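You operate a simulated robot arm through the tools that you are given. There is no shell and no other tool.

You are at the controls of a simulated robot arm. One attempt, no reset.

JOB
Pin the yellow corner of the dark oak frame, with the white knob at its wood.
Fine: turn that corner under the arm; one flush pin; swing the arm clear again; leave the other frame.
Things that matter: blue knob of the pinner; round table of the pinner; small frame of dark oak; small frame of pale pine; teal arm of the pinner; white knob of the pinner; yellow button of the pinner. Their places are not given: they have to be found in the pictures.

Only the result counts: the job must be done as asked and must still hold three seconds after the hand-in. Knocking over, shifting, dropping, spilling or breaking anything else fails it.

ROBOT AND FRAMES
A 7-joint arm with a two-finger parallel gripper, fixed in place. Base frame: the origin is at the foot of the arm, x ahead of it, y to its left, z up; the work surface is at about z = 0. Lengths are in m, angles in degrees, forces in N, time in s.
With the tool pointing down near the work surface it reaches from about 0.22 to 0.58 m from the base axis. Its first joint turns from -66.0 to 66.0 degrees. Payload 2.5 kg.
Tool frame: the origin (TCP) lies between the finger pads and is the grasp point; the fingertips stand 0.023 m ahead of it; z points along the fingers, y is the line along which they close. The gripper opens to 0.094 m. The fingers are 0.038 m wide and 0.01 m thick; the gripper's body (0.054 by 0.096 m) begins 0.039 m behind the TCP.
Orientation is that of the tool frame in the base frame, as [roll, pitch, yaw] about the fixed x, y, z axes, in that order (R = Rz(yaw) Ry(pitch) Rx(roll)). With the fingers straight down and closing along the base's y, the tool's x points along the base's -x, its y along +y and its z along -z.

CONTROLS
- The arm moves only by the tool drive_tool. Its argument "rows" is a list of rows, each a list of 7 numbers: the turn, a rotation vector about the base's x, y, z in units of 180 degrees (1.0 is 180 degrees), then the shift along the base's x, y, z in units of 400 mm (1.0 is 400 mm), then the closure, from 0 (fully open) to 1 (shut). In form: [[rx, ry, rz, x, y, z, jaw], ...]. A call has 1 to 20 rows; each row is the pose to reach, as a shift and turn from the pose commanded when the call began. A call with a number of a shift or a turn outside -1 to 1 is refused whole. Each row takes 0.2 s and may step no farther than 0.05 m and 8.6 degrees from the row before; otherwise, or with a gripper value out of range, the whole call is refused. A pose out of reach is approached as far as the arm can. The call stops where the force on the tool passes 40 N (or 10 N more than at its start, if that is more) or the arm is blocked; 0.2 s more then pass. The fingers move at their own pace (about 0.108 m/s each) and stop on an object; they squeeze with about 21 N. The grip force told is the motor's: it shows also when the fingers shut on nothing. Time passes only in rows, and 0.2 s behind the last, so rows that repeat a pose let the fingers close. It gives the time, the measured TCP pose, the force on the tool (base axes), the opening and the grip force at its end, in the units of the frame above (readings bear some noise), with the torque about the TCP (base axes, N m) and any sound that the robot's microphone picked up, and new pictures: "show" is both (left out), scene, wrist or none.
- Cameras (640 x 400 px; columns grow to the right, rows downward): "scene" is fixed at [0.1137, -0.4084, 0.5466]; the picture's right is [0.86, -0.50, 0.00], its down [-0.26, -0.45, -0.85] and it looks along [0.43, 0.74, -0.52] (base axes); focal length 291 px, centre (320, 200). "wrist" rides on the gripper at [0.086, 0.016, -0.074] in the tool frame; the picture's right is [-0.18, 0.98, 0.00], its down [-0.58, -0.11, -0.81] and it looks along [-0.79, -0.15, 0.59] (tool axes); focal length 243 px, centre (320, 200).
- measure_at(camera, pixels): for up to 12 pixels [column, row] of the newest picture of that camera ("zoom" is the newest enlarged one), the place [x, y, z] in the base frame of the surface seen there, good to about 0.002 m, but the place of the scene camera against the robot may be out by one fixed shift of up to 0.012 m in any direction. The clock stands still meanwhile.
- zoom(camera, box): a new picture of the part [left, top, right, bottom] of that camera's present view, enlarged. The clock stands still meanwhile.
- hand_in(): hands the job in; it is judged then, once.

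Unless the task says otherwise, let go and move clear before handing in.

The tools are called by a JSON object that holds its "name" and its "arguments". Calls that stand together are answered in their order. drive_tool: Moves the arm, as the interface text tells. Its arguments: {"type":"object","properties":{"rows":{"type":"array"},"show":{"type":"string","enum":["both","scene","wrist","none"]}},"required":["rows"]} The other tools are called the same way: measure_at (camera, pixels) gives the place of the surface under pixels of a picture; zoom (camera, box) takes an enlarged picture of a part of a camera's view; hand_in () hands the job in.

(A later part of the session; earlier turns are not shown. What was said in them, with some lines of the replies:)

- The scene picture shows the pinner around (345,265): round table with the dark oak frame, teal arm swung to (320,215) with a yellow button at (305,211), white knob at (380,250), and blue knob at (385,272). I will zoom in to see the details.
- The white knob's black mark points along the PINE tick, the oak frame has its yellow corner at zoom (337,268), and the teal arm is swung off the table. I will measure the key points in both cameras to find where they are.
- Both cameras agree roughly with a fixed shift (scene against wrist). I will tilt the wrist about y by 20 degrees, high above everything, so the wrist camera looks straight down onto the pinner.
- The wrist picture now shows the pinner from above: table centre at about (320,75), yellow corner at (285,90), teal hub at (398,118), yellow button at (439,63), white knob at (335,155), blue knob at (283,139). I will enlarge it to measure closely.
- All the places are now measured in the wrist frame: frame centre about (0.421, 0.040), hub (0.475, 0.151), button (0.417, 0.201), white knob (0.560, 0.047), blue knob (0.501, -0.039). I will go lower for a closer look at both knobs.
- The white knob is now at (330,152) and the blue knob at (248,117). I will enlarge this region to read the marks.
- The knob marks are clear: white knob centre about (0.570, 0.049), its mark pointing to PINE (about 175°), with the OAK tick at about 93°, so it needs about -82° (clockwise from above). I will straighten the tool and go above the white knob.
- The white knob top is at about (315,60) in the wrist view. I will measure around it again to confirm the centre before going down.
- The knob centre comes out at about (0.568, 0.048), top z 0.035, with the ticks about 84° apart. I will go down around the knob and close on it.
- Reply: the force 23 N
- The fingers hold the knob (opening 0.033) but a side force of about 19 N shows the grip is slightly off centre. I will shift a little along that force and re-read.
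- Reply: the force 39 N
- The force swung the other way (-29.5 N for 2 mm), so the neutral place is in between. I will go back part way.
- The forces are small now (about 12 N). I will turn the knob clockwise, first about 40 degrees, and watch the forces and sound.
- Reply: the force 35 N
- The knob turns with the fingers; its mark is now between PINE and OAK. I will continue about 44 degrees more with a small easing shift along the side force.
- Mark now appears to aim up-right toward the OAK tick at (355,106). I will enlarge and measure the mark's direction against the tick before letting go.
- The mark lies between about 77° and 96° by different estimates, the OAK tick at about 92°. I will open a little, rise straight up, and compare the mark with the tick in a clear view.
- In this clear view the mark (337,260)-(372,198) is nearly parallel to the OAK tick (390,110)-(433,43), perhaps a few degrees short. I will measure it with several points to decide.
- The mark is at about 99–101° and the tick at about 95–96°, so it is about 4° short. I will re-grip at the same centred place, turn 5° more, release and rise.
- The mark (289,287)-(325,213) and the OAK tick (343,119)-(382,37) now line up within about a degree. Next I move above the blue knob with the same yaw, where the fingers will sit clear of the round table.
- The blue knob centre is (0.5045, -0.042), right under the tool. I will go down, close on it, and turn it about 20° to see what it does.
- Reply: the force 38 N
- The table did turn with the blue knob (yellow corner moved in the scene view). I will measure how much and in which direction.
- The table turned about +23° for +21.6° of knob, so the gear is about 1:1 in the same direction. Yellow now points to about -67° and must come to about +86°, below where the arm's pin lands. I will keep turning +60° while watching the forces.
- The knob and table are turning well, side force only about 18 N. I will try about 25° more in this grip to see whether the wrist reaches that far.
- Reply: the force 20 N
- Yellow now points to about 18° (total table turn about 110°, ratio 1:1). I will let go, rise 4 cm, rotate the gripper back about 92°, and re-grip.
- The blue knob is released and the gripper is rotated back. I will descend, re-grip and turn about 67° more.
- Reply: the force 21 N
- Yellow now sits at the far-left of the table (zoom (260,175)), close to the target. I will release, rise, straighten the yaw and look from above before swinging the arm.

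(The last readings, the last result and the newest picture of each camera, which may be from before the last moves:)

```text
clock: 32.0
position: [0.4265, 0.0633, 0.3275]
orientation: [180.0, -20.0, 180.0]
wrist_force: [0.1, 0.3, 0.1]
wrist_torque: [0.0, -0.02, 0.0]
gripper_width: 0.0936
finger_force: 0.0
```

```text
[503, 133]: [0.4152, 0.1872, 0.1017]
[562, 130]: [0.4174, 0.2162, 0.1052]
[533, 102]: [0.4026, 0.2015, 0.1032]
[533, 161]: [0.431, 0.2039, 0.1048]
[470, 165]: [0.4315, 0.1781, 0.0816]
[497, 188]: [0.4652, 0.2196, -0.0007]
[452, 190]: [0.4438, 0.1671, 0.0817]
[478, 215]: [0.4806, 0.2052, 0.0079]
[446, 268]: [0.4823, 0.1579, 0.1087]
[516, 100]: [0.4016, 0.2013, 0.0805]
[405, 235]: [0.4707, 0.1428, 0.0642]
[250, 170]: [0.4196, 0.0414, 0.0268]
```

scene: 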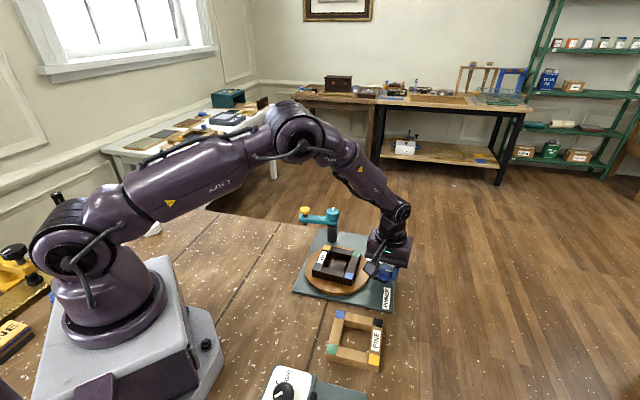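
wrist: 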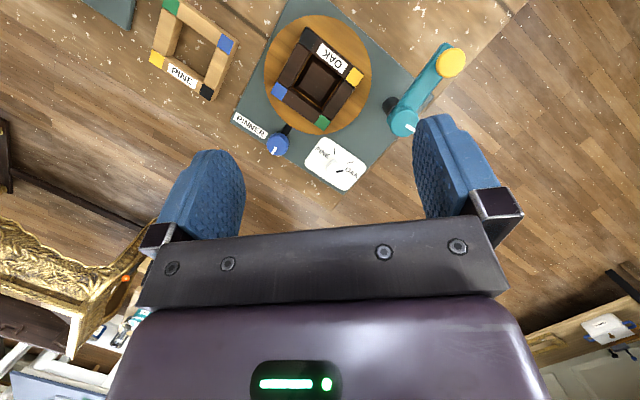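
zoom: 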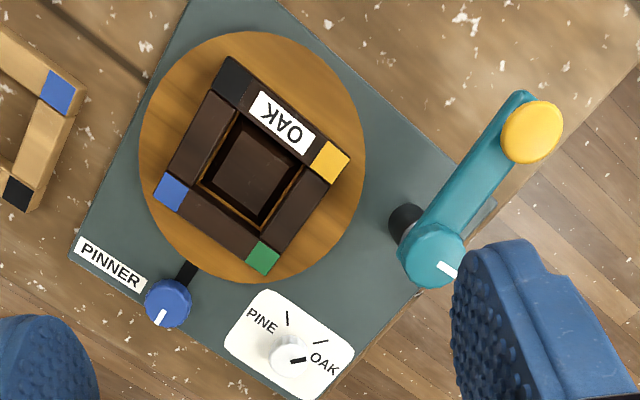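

Yellow now points to about 90.6° at radius 0.057; the hub is at (0.476, 0.1515), top z 0.109, the bar top z 0.082, and the arm (length 0.078) points at 139.6°. Next I move above the hub, with the closing line across the bar, to grip and swing it.

{"name": "drive_tool", "arguments": {"rows": [[0, -0.04, 0, 0.03, 0.05, -0.07, 0.2], [0, -0.08, 0, 0.06, 0.1, -0.14, 0.2], [0, -0.111, 0, 0.09, 0.15, -0.2, 0.2], [0, -0.111, 0, 0.128, 0.2215, -0.26, 0.2], [0, -0.111, 0, 0.128, 0.2215, -0.318, 0.2], [0, -0.111, 0, 0.128, 0.2215, -0.318, 0.2]], "show": "none"}}

{"name": "drive_tool", "arguments": {"rows": [[0, 0, -0.045, 0, 0, 0, 0.2], [0, 0, -0.09, 0, 0, 0, 0.2], [0, 0, -0.135, 0, 0, 0, 0.2], [0, 0, -0.18, 0, 0, 0, 0.2], [0, 0, -0.225, 0, 0, 0, 0.2], [0, 0, -0.25, 0, 0, 0, 0.2], [0, 0, -0.25, 0, 0, 0, 0.2]], "show": "both"}}

{"name": "zoom", "arguments": {"camera": "wrist", "box": [230, 0, 410, 130]}}

```text
clock: 33.4
position: [0.4762, 0.1536, 0.1979]
orientation: [-179.9, 0.1, 180.0]
wrist_force: [-0.1, 0.2, 0.1]
wrist_torque: [-0.01, -0.01, 0.0]
gripper_width: 0.0751
finger_force: 0.1
```

```text
clock: 35.0
position: [0.4761, 0.152, 0.2005]
orientation: [-180.0, -0.1, 134.9]
wrist_force: [0.8, 0.4, -0.2]
wrist_torque: [0.02, -0.02, 0.01]
gripper_width: 0.0752
finger_force: 0.1
```

scene: 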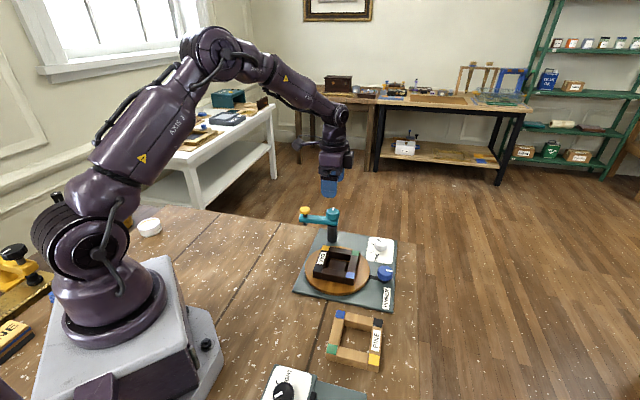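
wrist: 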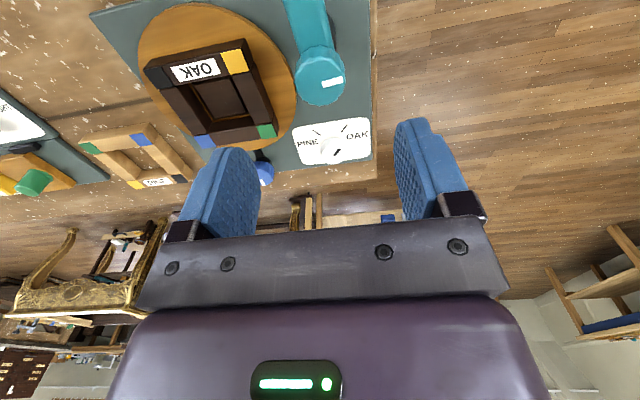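

```text
3.08 times, centred on (320, 65) of wrist
```

zoom: 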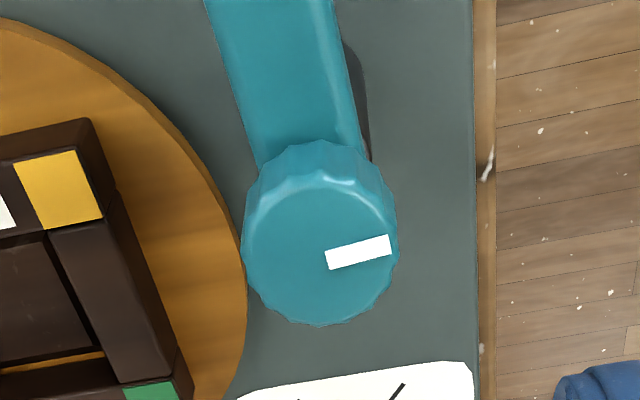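

{"name": "measure_at", "arguments": {"camera": "zoom", "pixels": [[249, 245], [392, 232], [320, 320], [322, 180], [327, 260], [388, 245], [320, 250], [240, 60], [335, 60], [285, 60]]}}

```text
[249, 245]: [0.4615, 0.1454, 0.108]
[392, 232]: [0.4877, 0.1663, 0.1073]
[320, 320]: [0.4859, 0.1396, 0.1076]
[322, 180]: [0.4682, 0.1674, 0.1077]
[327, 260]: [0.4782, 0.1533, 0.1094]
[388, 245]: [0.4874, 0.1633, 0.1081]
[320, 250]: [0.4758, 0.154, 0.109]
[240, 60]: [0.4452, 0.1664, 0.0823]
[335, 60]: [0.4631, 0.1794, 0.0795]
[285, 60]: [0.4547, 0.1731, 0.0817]
```

The hub centre comes out at (0.476, 0.153), so I shift 1.5 mm in y, go down with the fingertips just above the bar (z about 0.088), and close on the hub.

{"name": "drive_tool", "arguments": {"rows": [[0, 0, 0, 0, 0.00375, -0.1, 0.2], [0, 0, 0, 0, 0.00375, -0.18, 0.2], [0, 0, 0, 0, 0.00375, -0.2225, 0.2], [0, 0, 0, 0, 0.00375, -0.2225, 0.5], [0, 0, 0, 0, 0.00375, -0.2225, 0.8], [0, 0, 0, 0, 0.00375, -0.2225, 0.8], [0, 0, 0, 0, 0.00375, -0.2225, 0.8]], "show": "both"}}

```text
clock: 36.6
position: [0.476, 0.1538, 0.112]
orientation: [-179.7, -0.1, 135.0]
wrist_force: [-19.2, -12.6, 5.6]
wrist_torque: [0.44, 0.01, -0.06]
gripper_width: 0.0355
finger_force: 45.1
```

scene: 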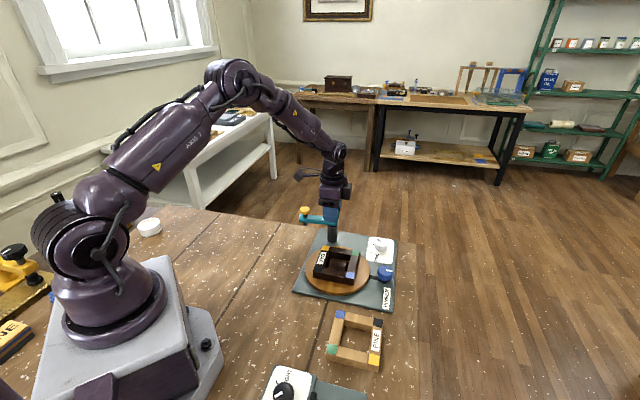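
wrist: 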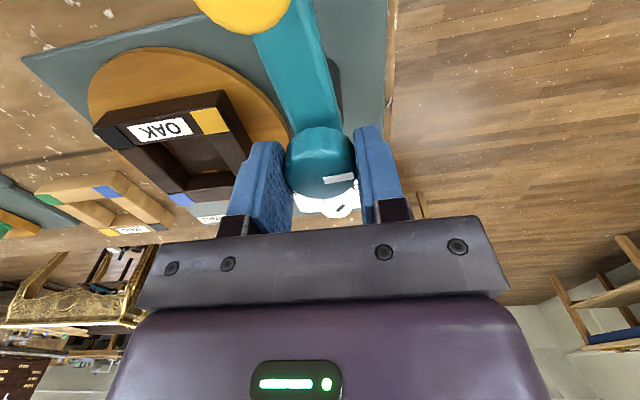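

The hub is gripped with a 22 N side force; I ease about 0.7 mm along it and start swinging counter-clockwise by about 22°.

{"name": "drive_tool", "arguments": {"rows": [[0, 0, 0, -0.0015, -0.0015, 0, 0.8], [0, 0, 0.03, -0.0015, -0.0015, 0, 0.8], [0, 0, 0.06, -0.0015, -0.0015, 0, 0.8], [0, 0, 0.09, -0.0015, -0.0015, 0, 0.8], [0, 0, 0.12, -0.0015, -0.0015, 0, 0.8]], "show": "both"}}

```text
clock: 37.8
position: [0.4754, 0.1517, 0.1114]
orientation: [-179.9, 0.0, 156.6]
wrist_force: [-15.0, -11.4, 8.3]
wrist_torque: [-0.47, -0.76, -0.01]
gripper_width: 0.0355
finger_force: 44.6
```

scene: 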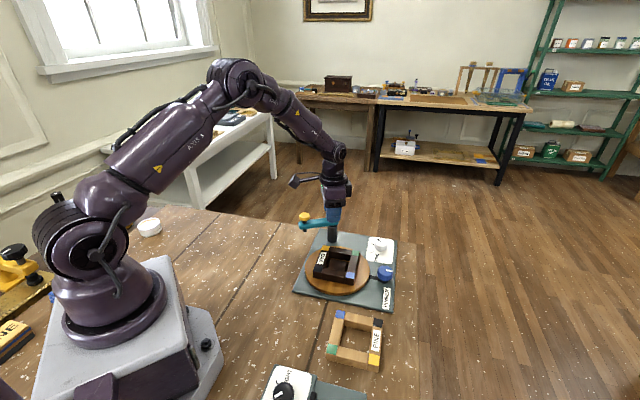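
wrist: 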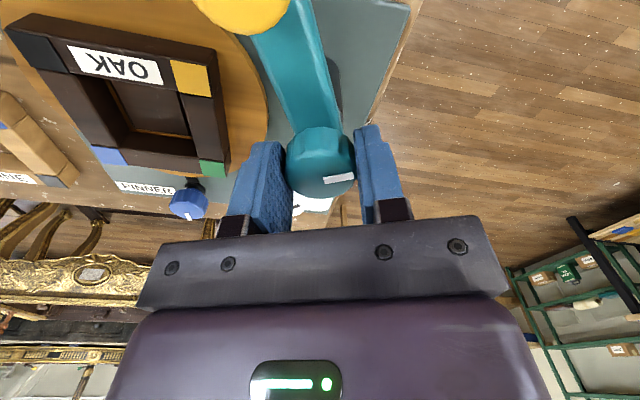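

The teal arm swings with the hub (it stays in line with the tool in the wrist view). I will continue about 54° more in small steps.

{"name": "drive_tool", "arguments": {"rows": [[0, 0, 0.03, -0.001, -0.0012, 0.001, 0.8], [0, 0, 0.06, -0.001, -0.0012, 0.001, 0.8], [0, 0, 0.09, -0.001, -0.0012, 0.001, 0.8], [0, 0, 0.12, -0.001, -0.0012, 0.001, 0.8], [0, 0, 0.15, -0.001, -0.0012, 0.001, 0.8], [0, 0, 0.18, -0.001, -0.0012, 0.001, 0.8], [0, 0, 0.21, -0.001, -0.0012, 0.001, 0.8], [0, 0, 0.24, -0.001, -0.0012, 0.001, 0.8], [0, 0, 0.27, -0.001, -0.0012, 0.001, 0.8], [0, 0, 0.3, -0.001, -0.0012, 0.001, 0.8]], "show": "both"}}

```text
clock: 40.0
position: [0.4767, 0.1508, 0.1106]
orientation: [-179.9, 0.0, -149.5]
wrist_force: [-2.3, -18.7, -0.5]
wrist_torque: [0.63, -0.8, -0.04]
gripper_width: 0.0353
finger_force: 44.9
```

scene: 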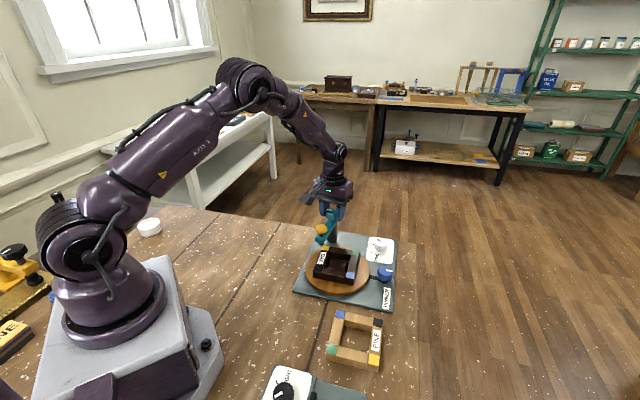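
wrist: 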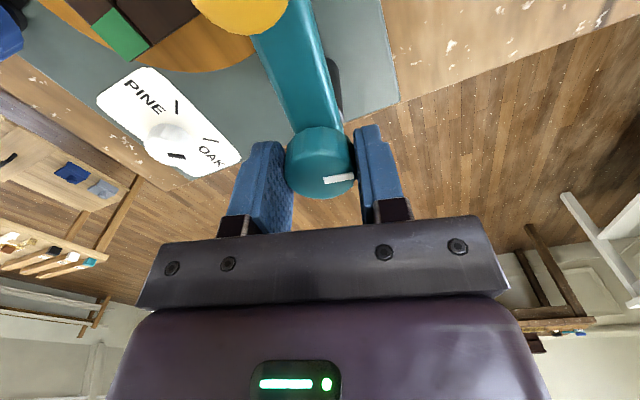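

The arm is now at about 215°. I will look closely at the pin against the yellow corner in the scene view.

{"name": "zoom", "arguments": {"camera": "scene", "box": [290, 195, 380, 285]}}

{"name": "drive_tool", "arguments": {"rows": [[0, 0, 0.02, 0, -0.001, 0, 0.8], [0, 0, 0.04, 0, -0.001, 0, 0.8], [0, 0, 0.04, 0, -0.001, 0, 0.8]], "show": "scene"}}

{"name": "zoom", "arguments": {"camera": "scene", "box": [290, 195, 380, 285]}}

```text
4.44 times, centred on (335, 240) of scene
```

zoom: 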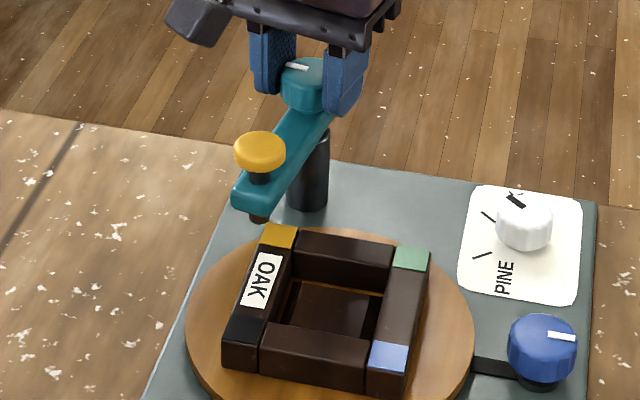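

```text
clock: 40.8
position: [0.476, 0.1507, 0.1114]
orientation: [-179.9, 0.1, -142.3]
wrist_force: [22.0, -10.7, -23.2]
wrist_torque: [0.32, -0.2, 0.05]
gripper_width: 0.0354
finger_force: 45.3
```

scene: 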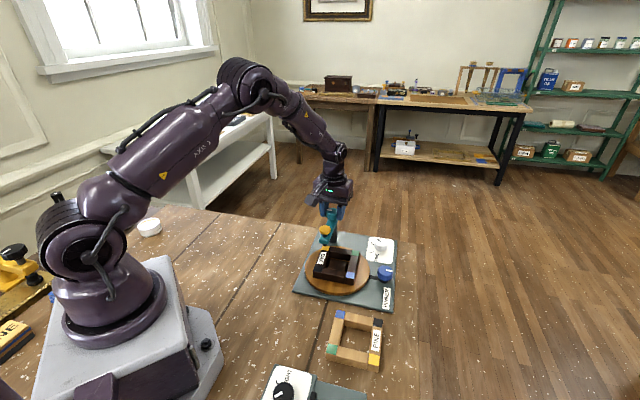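

```text
4.44 times, centred on (335, 240) of scene
```

zoom: 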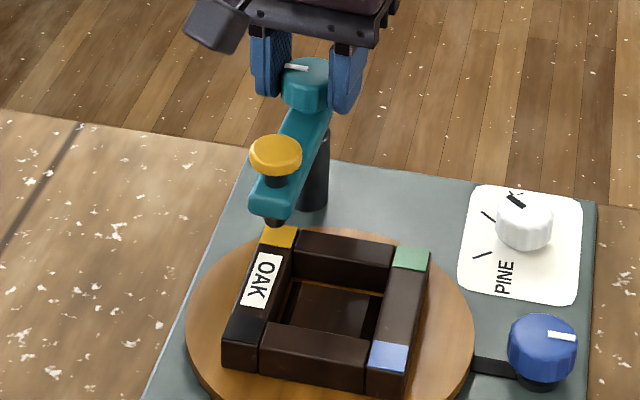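

{"name": "measure_at", "arguments": {"camera": "zoom", "pixels": [[274, 222], [275, 150], [253, 155], [298, 155], [278, 237], [267, 240], [290, 236], [410, 256], [387, 355], [245, 328], [305, 68]]}}

```text
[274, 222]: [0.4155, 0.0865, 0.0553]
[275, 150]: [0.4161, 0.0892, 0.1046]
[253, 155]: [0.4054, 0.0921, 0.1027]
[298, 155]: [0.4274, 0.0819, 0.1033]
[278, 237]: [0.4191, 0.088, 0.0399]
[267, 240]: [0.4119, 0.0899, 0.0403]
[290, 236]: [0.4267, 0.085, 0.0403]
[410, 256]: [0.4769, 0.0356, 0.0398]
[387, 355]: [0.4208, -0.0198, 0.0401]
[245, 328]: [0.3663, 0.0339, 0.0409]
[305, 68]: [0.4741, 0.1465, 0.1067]
```

The pin tip at zoom (274,222) is within 2–3 mm of the yellow patch centre (278,237). From the pinner's geometry the working angle should be near 225° (arm at about 222.5° now), with the yellow corner straight at 90°. I will turn 2.3° more and watch the twist torque for a stop.

{"name": "drive_tool", "arguments": {"rows": [[0, 0, 0.006, 0.001, 0, -0.001, 0.8], [0, 0, 0.0128, 0.001, 0, -0.001, 0.8], [0, 0, 0.0128, 0.001, 0, -0.001, 0.8]], "show": "scene"}}

{"name": "zoom", "arguments": {"camera": "scene", "box": [305, 205, 365, 265]}}

```text
clock: 41.6
position: [0.4772, 0.1509, 0.1117]
orientation: [-179.9, -0.1, -140.0]
wrist_force: [13.7, -11.9, -5.1]
wrist_torque: [0.66, -0.15, -0.62]
gripper_width: 0.0354
finger_force: 44.9
```

scene: 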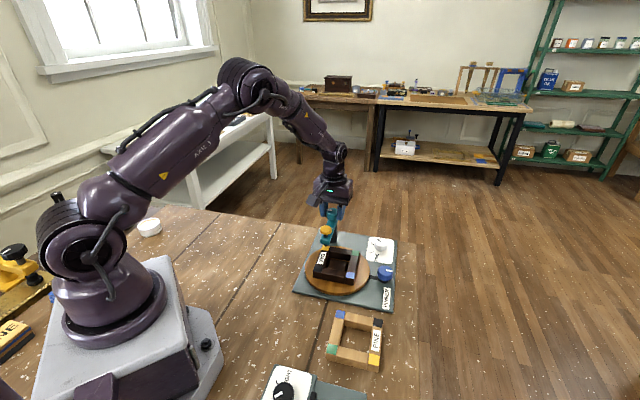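

```text
6.67 times, centred on (335, 235) of scene
```

zoom: 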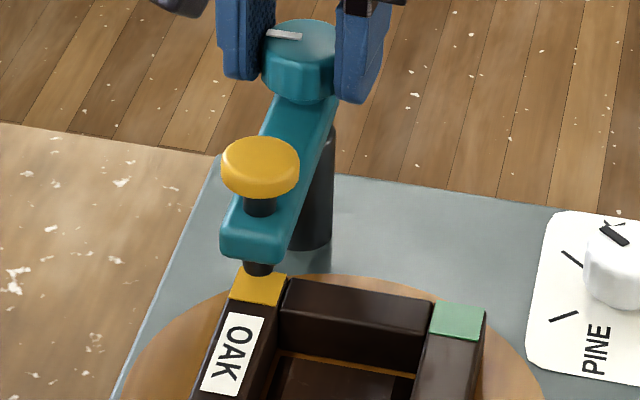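

The twist torque jumped to -0.62 N m, so the arm has met its stop at the working angle. I will measure the pin tip against the yellow patch.

{"name": "measure_at", "arguments": {"camera": "zoom", "pixels": [[258, 269], [250, 267], [266, 267], [259, 288], [235, 290], [284, 290], [240, 298], [280, 302], [260, 150], [225, 165], [297, 165], [300, 45]]}}

```text
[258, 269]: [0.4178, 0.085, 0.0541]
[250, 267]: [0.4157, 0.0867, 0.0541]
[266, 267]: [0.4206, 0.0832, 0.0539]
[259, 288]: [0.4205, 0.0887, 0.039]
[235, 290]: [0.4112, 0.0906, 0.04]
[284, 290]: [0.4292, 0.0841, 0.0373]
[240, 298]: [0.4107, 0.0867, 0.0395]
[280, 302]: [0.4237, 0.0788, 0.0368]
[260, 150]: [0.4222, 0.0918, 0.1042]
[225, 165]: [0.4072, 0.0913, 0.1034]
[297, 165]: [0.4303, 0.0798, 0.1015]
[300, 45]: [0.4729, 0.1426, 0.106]
```

The pin (about (0.420, 0.0885) scene frame) is over the yellow patch centre (about (0.422, 0.089)), within about 2 mm. I will release the hub, rise and look from above with the wrist camera.

{"name": "drive_tool", "arguments": {"rows": [[0, 0, 0, 0, 0, 0, 0.4], [0, 0, 0, 0, 0, 0, 0.4], [0, 0, 0, 0, 0, 0.08, 0.4], [0, 0, 0, 0, 0, 0.18, 0.4], [0, 0, -0.045, -0.02, -0.04, 0.28, 0.4], [0, 0, -0.09, -0.05, -0.08, 0.36, 0.4], [0, 0, -0.135, -0.08, -0.13, 0.44, 0.4], [0, 0, -0.18, -0.11, -0.18, 0.5, 0.4], [0, 0, -0.222, -0.128, -0.2215, 0.54, 0.4], [0, 0, -0.222, -0.128, -0.2215, 0.54, 0.4]], "show": "none"}}

{"name": "drive_tool", "arguments": {"rows": [[0, 0.04, 0, 0, 0, 0, 0.4], [0, 0.08, 0, 0, 0, 0, 0.4], [0, 0.111, 0, 0, 0, 0, 0.4], [0, 0.111, 0, 0, 0, 0, 0.4]], "show": "both"}}

{"name": "zoom", "arguments": {"camera": "wrist", "box": [250, 0, 450, 160]}}

{"name": "zoom", "arguments": {"camera": "scene", "box": [305, 205, 365, 265]}}

```text
clock: 43.8
position: [0.4252, 0.0642, 0.3264]
orientation: [-179.9, 0.0, -180.0]
wrist_force: [0.4, -0.2, -0.6]
wrist_torque: [-0.02, 0.0, -0.01]
gripper_width: 0.0564
finger_force: 0.0
```

```text
clock: 44.8
position: [0.4239, 0.0637, 0.3267]
orientation: [180.0, -19.9, -179.9]
wrist_force: [-0.1, 0.2, 0.0]
wrist_torque: [0.03, -0.02, -0.03]
gripper_width: 0.0565
finger_force: 0.1
```

scene: 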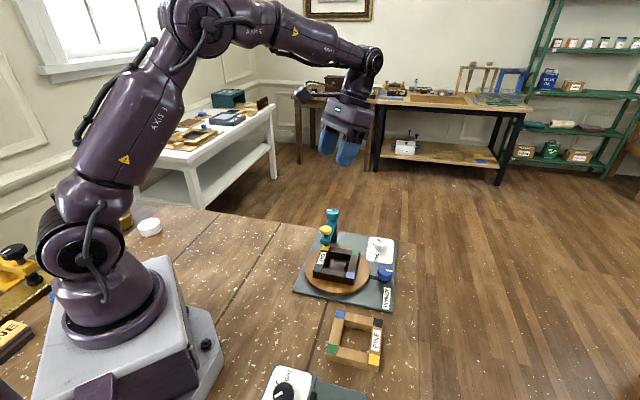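
wrist: 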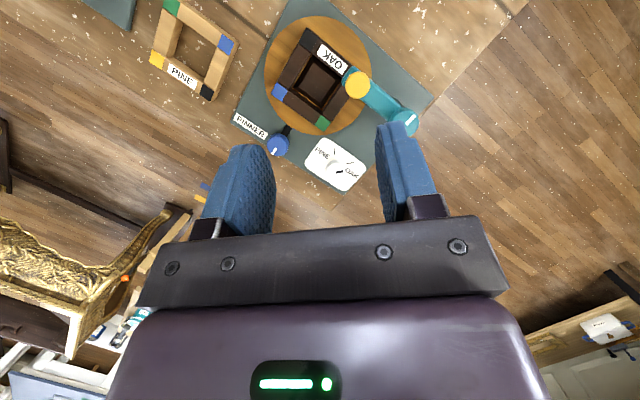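

```text
2.50 times, centred on (350, 80) of wrist
```

zoom: 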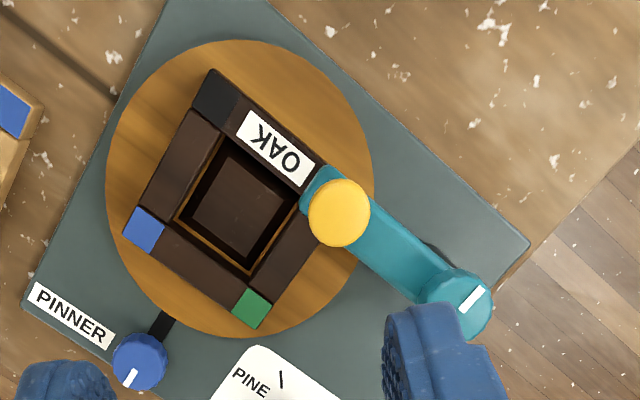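

```text
6.67 times, centred on (335, 235) of scene
```

zoom: 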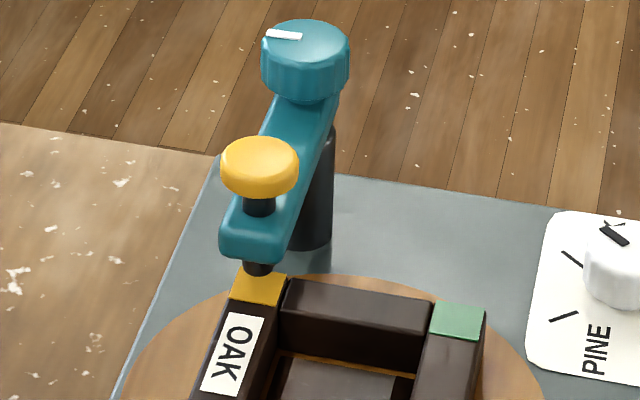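

{"name": "measure_at", "arguments": {"camera": "zoom", "pixels": [[259, 160], [225, 165], [297, 165], [260, 140], [259, 185], [258, 269], [259, 288], [457, 318]]}}

{"name": "measure_at", "arguments": {"camera": "wrist", "pixels": [[358, 85], [346, 86], [370, 85], [358, 73], [358, 97], [409, 121], [277, 92], [323, 123], [309, 42], [390, 100], [380, 95]]}}

```text
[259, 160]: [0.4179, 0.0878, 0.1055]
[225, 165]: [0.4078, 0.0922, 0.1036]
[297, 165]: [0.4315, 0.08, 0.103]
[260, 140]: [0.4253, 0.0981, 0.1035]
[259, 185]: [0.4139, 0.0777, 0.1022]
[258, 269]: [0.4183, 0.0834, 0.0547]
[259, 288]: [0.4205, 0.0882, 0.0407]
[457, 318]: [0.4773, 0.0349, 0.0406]
```

```text
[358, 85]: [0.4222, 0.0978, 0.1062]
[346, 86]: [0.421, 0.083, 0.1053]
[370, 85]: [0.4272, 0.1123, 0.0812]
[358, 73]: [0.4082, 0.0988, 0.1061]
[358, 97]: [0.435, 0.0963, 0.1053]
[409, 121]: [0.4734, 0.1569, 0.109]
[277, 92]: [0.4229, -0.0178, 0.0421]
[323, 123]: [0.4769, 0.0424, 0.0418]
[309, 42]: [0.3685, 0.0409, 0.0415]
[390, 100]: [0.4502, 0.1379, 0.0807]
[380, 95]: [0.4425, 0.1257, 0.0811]
```

The arm stayed at its stop after release; the button centre is at (0.4218, 0.0975) in the wrist frame, and the yellow corner at about (0.4215, 0.100), so the pin is over it. Now I straighten the tool, shut the fingers, and go above the button.

{"name": "drive_tool", "arguments": {"rows": [[0, -0.04, 0, 0, 0.02, -0.08, 0.7], [0, -0.08, 0, 0, 0.04, -0.16, 1], [0, -0.111, 0, -0.003, 0.06, -0.25, 1], [0, -0.111, 0, -0.00625, 0.0873, -0.34, 1], [0, -0.111, 0, -0.00625, 0.0873, -0.417, 1], [0, -0.111, 0, -0.00625, 0.0873, -0.417, 1]], "show": "both"}}

{"name": "zoom", "arguments": {"camera": "scene", "box": [285, 165, 375, 265]}}

```text
clock: 46.2
position: [0.425, 0.0973, 0.1592]
orientation: [-180.0, 0.1, -179.8]
wrist_force: [0.1, 0.1, -0.8]
wrist_torque: [0.01, 0.03, -0.02]
gripper_width: 0.0
finger_force: 21.5
```

scene: 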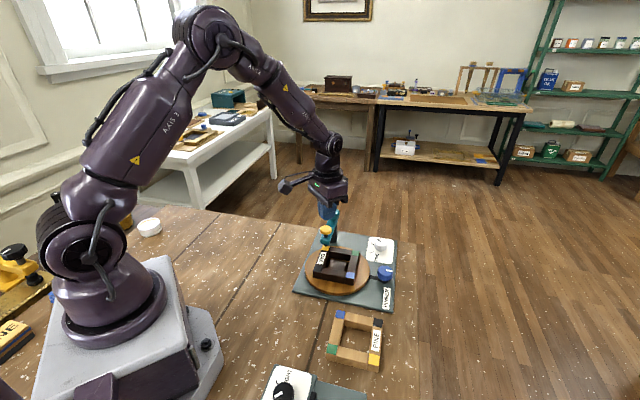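
wrist: 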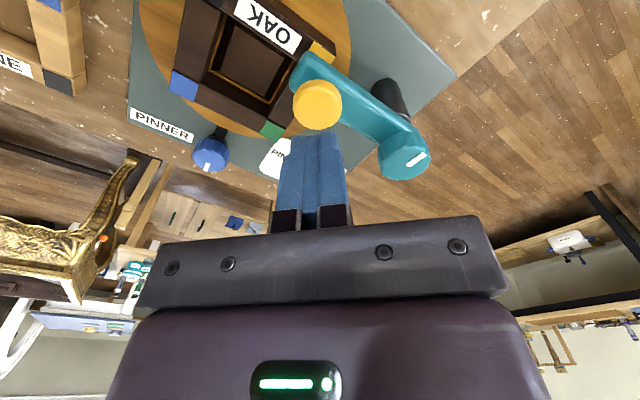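

```text
4.00 times, centred on (330, 215) of scene
```

zoom: 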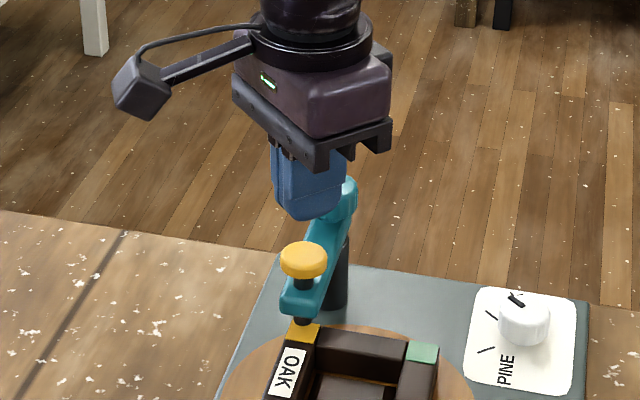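

The shut fingers hang over the button. I will verify the button's place against the tool once more before pressing.

{"name": "measure_at", "arguments": {"camera": "wrist", "pixels": [[317, 103], [295, 103], [340, 103], [317, 84], [317, 126], [300, 90], [335, 90]]}}

{"name": "measure_at", "arguments": {"camera": "scene", "pixels": [[326, 230], [321, 230], [331, 230], [326, 218], [322, 217], [330, 217]]}}

```text
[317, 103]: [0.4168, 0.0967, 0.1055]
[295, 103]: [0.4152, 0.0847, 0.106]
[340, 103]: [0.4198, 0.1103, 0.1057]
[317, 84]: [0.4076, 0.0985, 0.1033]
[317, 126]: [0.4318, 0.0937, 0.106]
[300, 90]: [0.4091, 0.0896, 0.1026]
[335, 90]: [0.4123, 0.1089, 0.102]
```

```text
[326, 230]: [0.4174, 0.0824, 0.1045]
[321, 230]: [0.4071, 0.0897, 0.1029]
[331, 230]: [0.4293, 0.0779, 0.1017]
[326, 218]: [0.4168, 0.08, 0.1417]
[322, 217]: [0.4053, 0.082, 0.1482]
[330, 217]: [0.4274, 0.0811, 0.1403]
```

Button centre about (0.420, 0.0973), top z 0.106, and the fingertips are right over it. I press straight down in one motion, in 1.6 mm steps, until the click or the force stop.

{"name": "drive_tool", "arguments": {"rows": [[0, 0, 0, -0.003, -0.001, -0.05, 1], [0, 0, 0, -0.003, -0.001, -0.068, 1], [0, 0, 0, -0.003, -0.001, -0.074, 1], [0, 0, 0, -0.003, -0.001, -0.078, 1], [0, 0, 0, -0.003, -0.001, -0.082, 1], [0, 0, 0, -0.003, -0.001, -0.086, 1], [0, 0, 0, -0.003, -0.001, -0.09, 1], [0, 0, 0, -0.003, -0.001, -0.094, 1], [0, 0, 0, -0.003, -0.001, -0.098, 1], [0, 0, 0, -0.003, -0.001, -0.102, 1], [0, 0, 0, -0.003, -0.001, -0.106, 1], [0, 0, 0, -0.003, -0.001, -0.11, 1]], "show": "both"}}

```text
clock: 48.8
position: [0.4227, 0.0965, 0.1192]
orientation: [180.0, 0.2, -179.8]
wrist_force: [-4.5, -0.8, 9.1]
wrist_torque: [-0.02, 0.16, 0.06]
gripper_width: 0.0
finger_force: 21.5
heard: click
stopped in row 12: the force on the tool passed its limit at 46 N (the readings are from after the stop); the commanded pose is now the measured one
```

scene: 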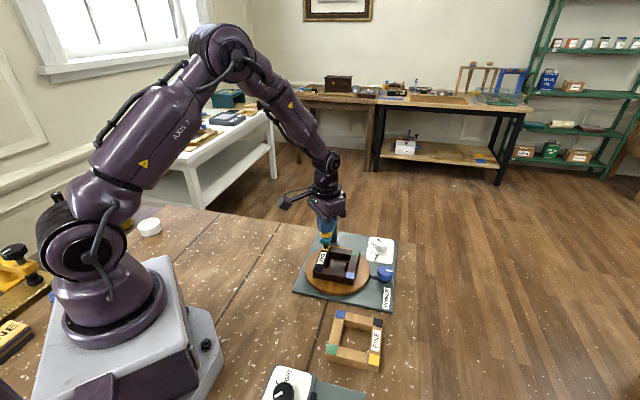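
wrist: 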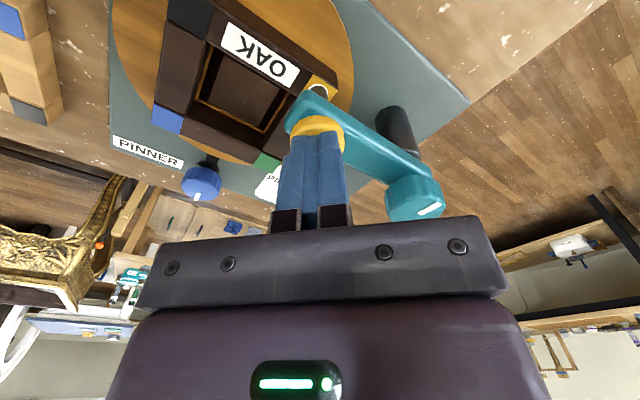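

A click was heard and the button bottomed (46 N); something shows at the yellow patch (318,88) in the wrist view. I lift straight up and look.

{"name": "drive_tool", "arguments": {"rows": [[0, 0, 0, 0, 0, 0.02, 1], [0, 0, 0, 0, 0, 0.08, 1], [0, 0, 0, 0, 0, 0.16, 1], [0, 0, 0, 0, 0, 0.2, 1]], "show": "both"}}

{"name": "zoom", "arguments": {"camera": "wrist", "box": [230, 0, 430, 140]}}

{"name": "zoom", "arguments": {"camera": "scene", "box": [305, 205, 365, 265]}}

```text
clock: 49.8
position: [0.4225, 0.0999, 0.1993]
orientation: [-180.0, 0.1, -179.8]
wrist_force: [-0.3, 0.1, -0.2]
wrist_torque: [0.03, 0.02, 0.01]
gripper_width: 0.0
finger_force: 21.3
```

scene: 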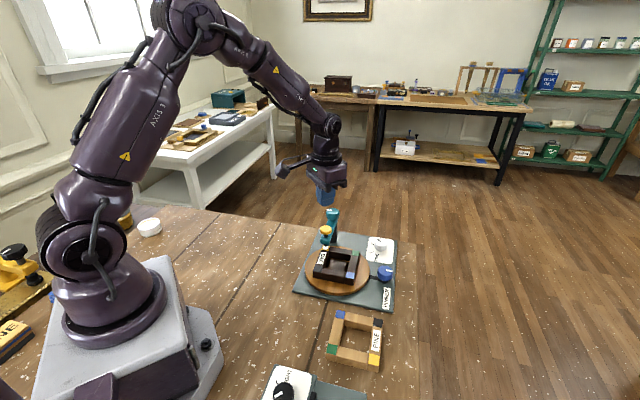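
wrist: 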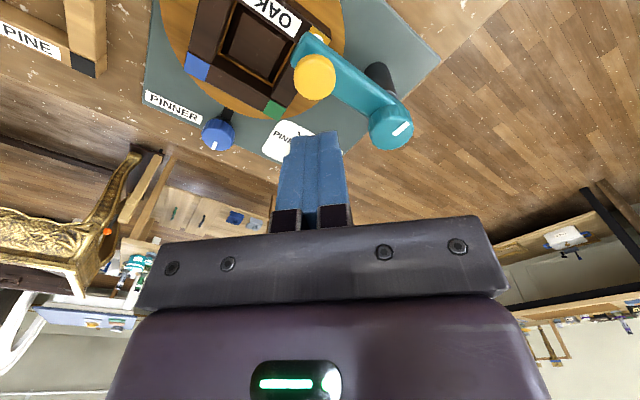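

```text
2.86 times, centred on (330, 70) of wrist
```

zoom: 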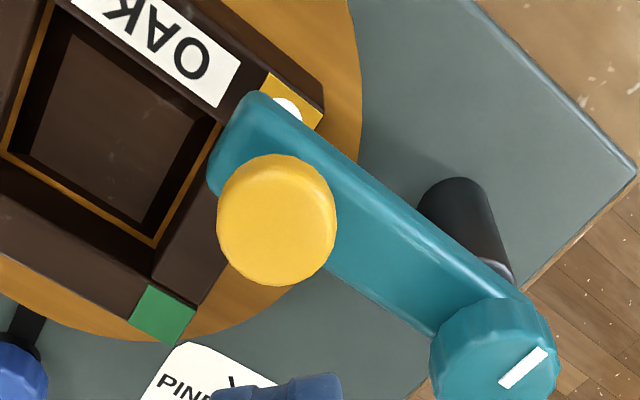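

```text
6.67 times, centred on (335, 235) of scene
```

zoom: 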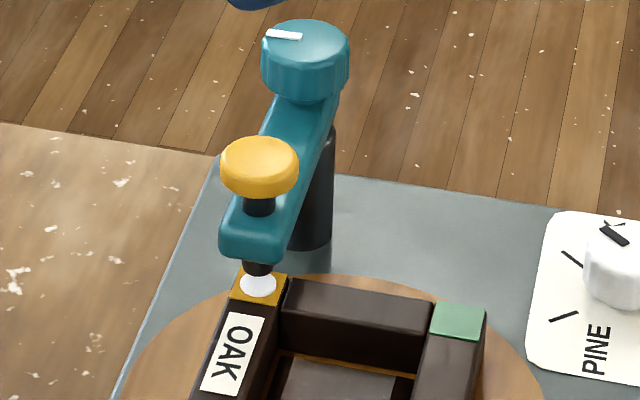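

A white pin head now sits on the yellow patch and looks flat. Now I go back above the hub with the gripper open and turned to about -140° yaw, to swing the arm clear.

{"name": "drive_tool", "arguments": {"rows": [[0, 0, 0.04, 0.025, 0.028, 0, 0.8], [0, 0, 0.08, 0.05, 0.055, 0, 0.6], [0, 0, 0.12, 0.075, 0.083, 0, 0.4], [0, 0, 0.16, 0.1, 0.11, 0, 0.2], [0, 0, 0.2, 0.125, 0.13, 0, 0.2], [0, 0, 0.222, 0.132, 0.1375, 0, 0.2], [0, 0, 0.222, 0.132, 0.1375, 0, 0.2]], "show": "wrist"}}

{"name": "zoom", "arguments": {"camera": "wrist", "box": [220, 0, 400, 130]}}

```text
clock: 51.4
position: [0.4758, 0.1522, 0.1984]
orientation: [180.0, 0.2, -139.8]
wrist_force: [-0.3, -0.1, 0.7]
wrist_torque: [-0.04, -0.01, 0.03]
gripper_width: 0.0753
finger_force: 0.0
```

wrist: 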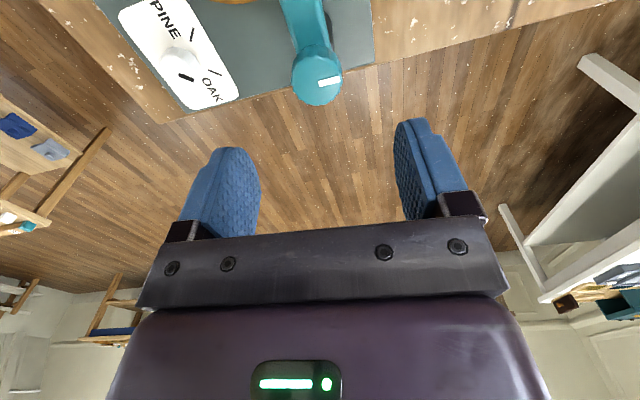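

```text
3.08 times, centred on (310, 65) of wrist
```

zoom: 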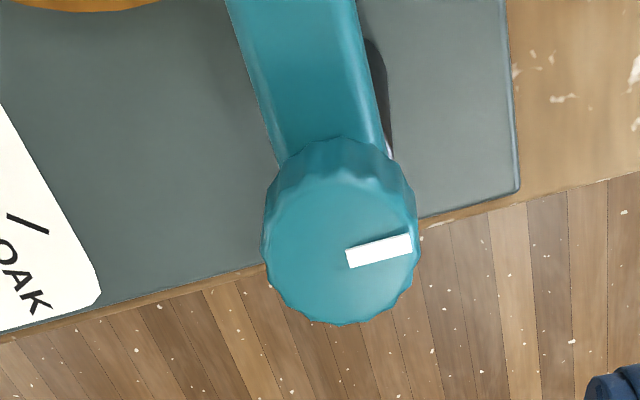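

{"name": "measure_at", "arguments": {"camera": "zoom", "pixels": [[268, 240], [415, 235], [340, 318], [342, 185], [349, 258], [340, 250], [410, 245]]}}

```text
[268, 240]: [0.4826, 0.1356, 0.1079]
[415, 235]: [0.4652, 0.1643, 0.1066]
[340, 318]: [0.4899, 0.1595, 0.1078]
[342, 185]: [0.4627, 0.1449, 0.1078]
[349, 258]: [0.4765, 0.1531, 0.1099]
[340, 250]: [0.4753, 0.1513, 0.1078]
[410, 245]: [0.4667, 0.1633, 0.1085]
```

The hub appears about 1.5–2 mm off along the closing line, so I shift (+1.0, -1.2) mm, go down and close on it.

{"name": "drive_tool", "arguments": {"rows": [[0, 0, 0, 0.0025, -0.003, -0.1, 0.2], [0, 0, 0, 0.0025, -0.003, -0.18, 0.2], [0, 0, 0, 0.0025, -0.003, -0.22, 0.2], [0, 0, 0, 0.0025, -0.003, -0.22, 0.5], [0, 0, 0, 0.0025, -0.003, -0.22, 0.8], [0, 0, 0, 0.0025, -0.003, -0.22, 0.8], [0, 0, 0, 0.0025, -0.003, -0.22, 0.8]], "show": "none"}}

```text
clock: 53.0
position: [0.4756, 0.1508, 0.1105]
orientation: [-179.9, 0.2, -139.9]
wrist_force: [13.5, -4.8, -8.2]
wrist_torque: [0.16, 0.13, -0.01]
gripper_width: 0.0354
finger_force: 44.9
```

The grip is good (forces under 15 N). I swing the arm back clockwise, first 48°.

{"name": "drive_tool", "arguments": {"rows": [[0, 0, -0.03, 0.001, 0, 0, 0.8], [0, 0, -0.06, 0.001, 0, 0, 0.8], [0, 0, -0.09, 0.001, 0, 0, 0.8], [0, 0, -0.12, 0.001, 0, 0, 0.8], [0, 0, -0.15, 0.001, 0, 0, 0.8], [0, 0, -0.18, 0.001, 0, 0, 0.8], [0, 0, -0.21, 0.001, 0, 0, 0.8], [0, 0, -0.24, 0.001, 0, 0, 0.8], [0, 0, -0.27, 0.001, 0, 0, 0.8]], "show": "scene"}}

```text
clock: 55.0
position: [0.475, 0.1512, 0.11]
orientation: [179.9, 0.2, 171.6]
wrist_force: [14.3, -3.4, -17.3]
wrist_torque: [-0.45, -0.93, 0.02]
gripper_width: 0.0355
finger_force: 44.8
```

scene: 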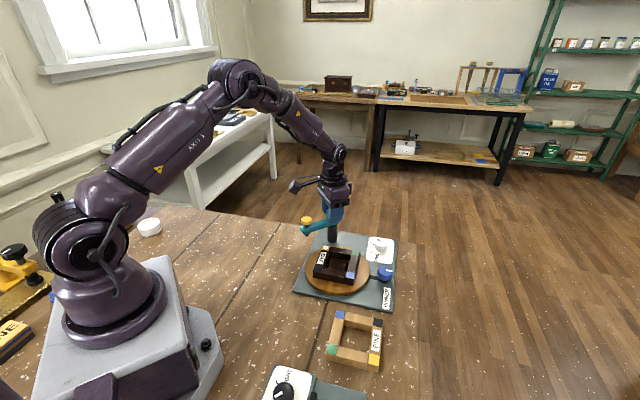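

The arm is swinging back clear. I continue about 37° more toward its first place.

{"name": "drive_tool", "arguments": {"rows": [[0, 0, -0.03, 0.001, 0, -0.001, 0.8], [0, 0, -0.06, 0.001, 0, -0.001, 0.8], [0, 0, -0.09, 0.001, 0, -0.001, 0.8], [0, 0, -0.12, 0.001, 0, -0.001, 0.8], [0, 0, -0.15, 0.001, 0, -0.001, 0.8], [0, 0, -0.18, 0.001, 0, -0.001, 0.8], [0, 0, -0.2, 0.001, 0, -0.001, 0.8], [0, 0, -0.205, 0.001, 0, -0.001, 0.8]], "show": "scene"}}

```text
clock: 56.8
position: [0.476, 0.1522, 0.1114]
orientation: [179.6, 0.2, 134.6]
wrist_force: [21.6, 12.3, -21.0]
wrist_torque: [-0.69, -0.3, 0.03]
gripper_width: 0.0354
finger_force: 44.8
```

scene: 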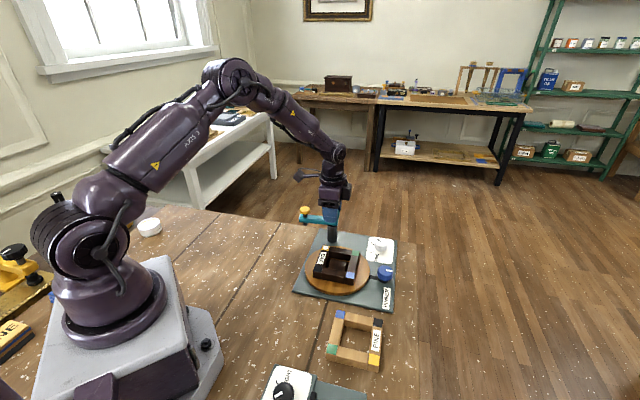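

The teal arm is back where it began (button at (305,211)). I release, rise, and inspect everything from above.

{"name": "drive_tool", "arguments": {"rows": [[0, 0, 0, 0, 0, 0, 0.4], [0, 0, 0, 0, 0, 0, 0.4], [0, 0, 0, 0, 0, 0.08, 0.4], [0, 0, 0, 0, 0, 0.18, 0.4], [0, 0, 0.045, -0.02, -0.04, 0.28, 0.4], [0, 0, 0.09, -0.05, -0.08, 0.36, 0.3], [0, 0, 0.135, -0.08, -0.13, 0.44, 0.2], [0, 0, 0.18, -0.11, -0.18, 0.5, 0], [0, 0, 0.225, -0.128, -0.2215, 0.54, 0], [0, 0, 0.252, -0.128, -0.2215, 0.54, 0], [0, 0, 0.252, -0.128, -0.2215, 0.54, 0]], "show": "none"}}

{"name": "drive_tool", "arguments": {"rows": [[0, 0.04, 0, 0, 0, -0.05, 0], [0, 0.08, 0, 0, 0, -0.1, 0], [0, 0.111, 0, 0, 0, -0.15, 0], [0, 0.111, 0, 0, 0, -0.15, 0]], "show": "both"}}

{"name": "zoom", "arguments": {"camera": "wrist", "box": [230, 0, 470, 190]}}

{"name": "zoom", "arguments": {"camera": "scene", "box": [280, 195, 410, 315]}}

```text
clock: 59.1
position: [0.4254, 0.0654, 0.327]
orientation: [179.9, 0.1, -179.8]
wrist_force: [0.0, 0.3, 0.7]
wrist_torque: [0.0, 0.0, 0.02]
gripper_width: 0.0939
finger_force: 0.0
```

```text
clock: 60.1
position: [0.4251, 0.0634, 0.2667]
orientation: [179.9, -20.0, 180.0]
wrist_force: [0.6, 0.3, -0.7]
wrist_torque: [-0.03, 0.0, 0.01]
gripper_width: 0.0941
finger_force: 0.0
```

scene: 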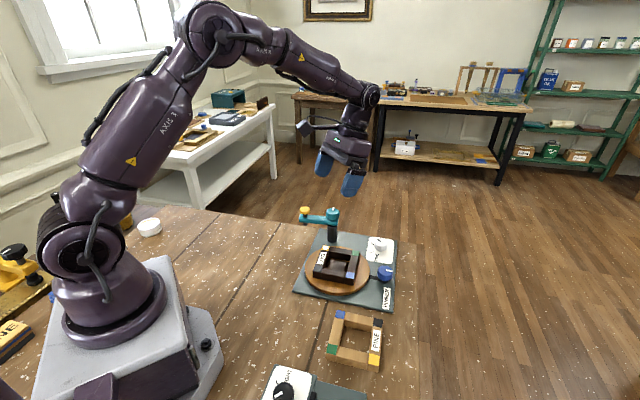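
wrist: 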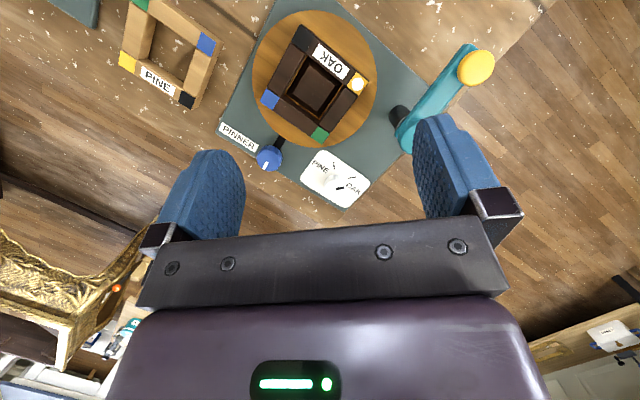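

```text
2.11 times, centred on (350, 95) of wrist
```

zoom: 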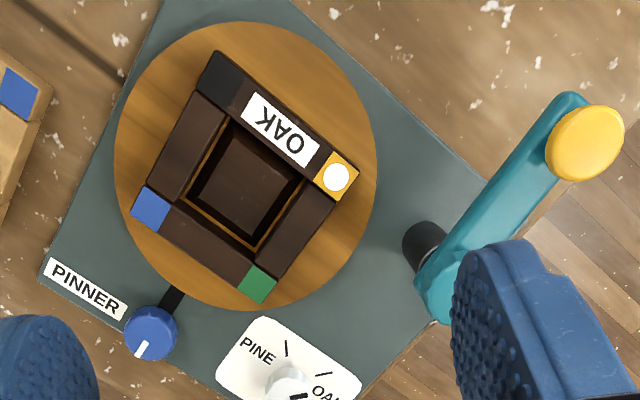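

```text
3.33 times, centred on (345, 255) of scene
```

zoom: 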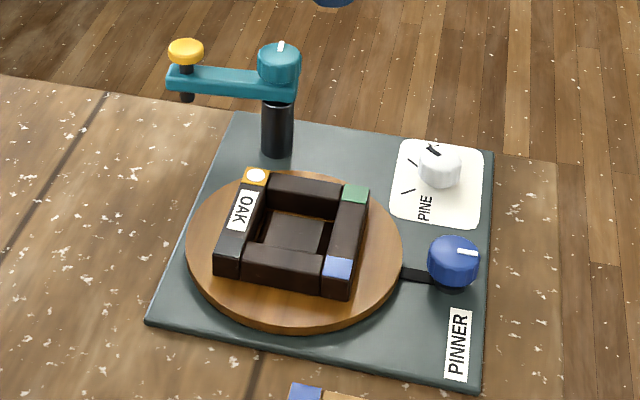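

One white pin sits in the middle of the yellow corner (wrist zoom (336,177)), the arm is back clear and the white knob is still at OAK. I will check the pin's height against the patch and the knob mark once more.

{"name": "measure_at", "arguments": {"camera": "zoom", "pixels": [[257, 176], [249, 182], [266, 182], [244, 170], [347, 192], [338, 267]]}}

{"name": "measure_at", "arguments": {"camera": "wrist", "pixels": [[358, 84], [356, 82], [359, 86], [351, 79], [363, 92], [350, 84], [365, 82]]}}

{"name": "zoom", "arguments": {"camera": "scene", "box": [320, 235, 350, 260]}}

{"name": "zoom", "arguments": {"camera": "wrist", "box": [300, 140, 375, 215]}}

```text
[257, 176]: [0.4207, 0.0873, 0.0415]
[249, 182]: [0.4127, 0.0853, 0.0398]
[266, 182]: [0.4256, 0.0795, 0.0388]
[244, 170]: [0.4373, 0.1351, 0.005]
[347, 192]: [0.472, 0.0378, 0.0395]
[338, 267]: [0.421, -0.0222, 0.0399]
```

```text
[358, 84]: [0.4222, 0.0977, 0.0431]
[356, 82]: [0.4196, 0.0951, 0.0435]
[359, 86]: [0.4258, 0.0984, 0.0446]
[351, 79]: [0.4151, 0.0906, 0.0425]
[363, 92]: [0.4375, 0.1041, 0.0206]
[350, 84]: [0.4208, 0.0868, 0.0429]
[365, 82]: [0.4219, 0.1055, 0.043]
```

```text
16.00 times, centred on (335, 248) of scene
```

zoom: 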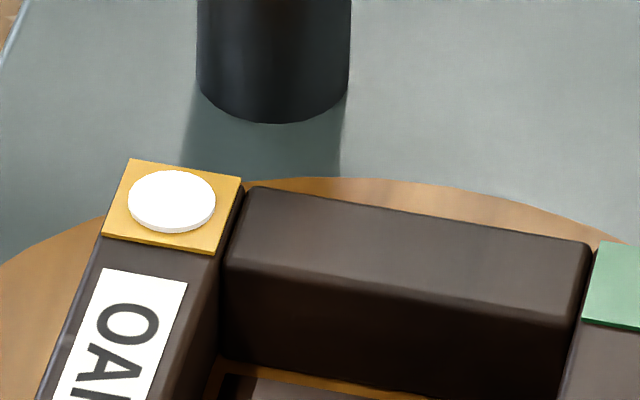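

```text
5.33 times, centred on (338, 178) of wrist
```

zoom: 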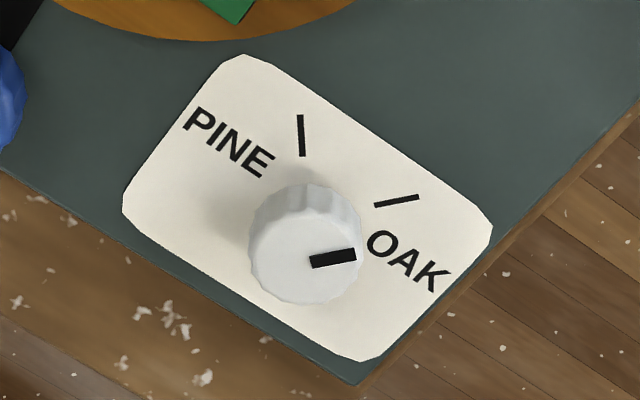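

The pin head is a thin flush disc (about 1 mm thick) centred on the yellow patch. The white knob's mark runs parallel to the OAK tick, the arm is clear, the pine frame has not moved, and the gripper is open and away. I hand the job in.

{"name": "hand_in", "arguments": {}}

```text
The job is handed in.
```

The oak frame's yellow corner now has one pin in it, and I've handed the job in; no verdict has come back yet.

- **White knob:** it is set to OAK, with its mark lined up with the OAK tick to within about a degree.
- **Table:** I turned it about 180° with the blue knob, which put the yellow corner under the arm.
- **Pin:** I pressed the yellow button once and heard one click. The pin head sits near the middle of the yellow patch and looks flush: a thin disc about 1 mm proud at most, measured to about 2 mm.
- **Arm:** it is swung back to where it started, clear of the table.
- **Pine frame:** I didn't touch it, and it looks unmoved in the last pictures.

The gripper is open and well above the pinner.
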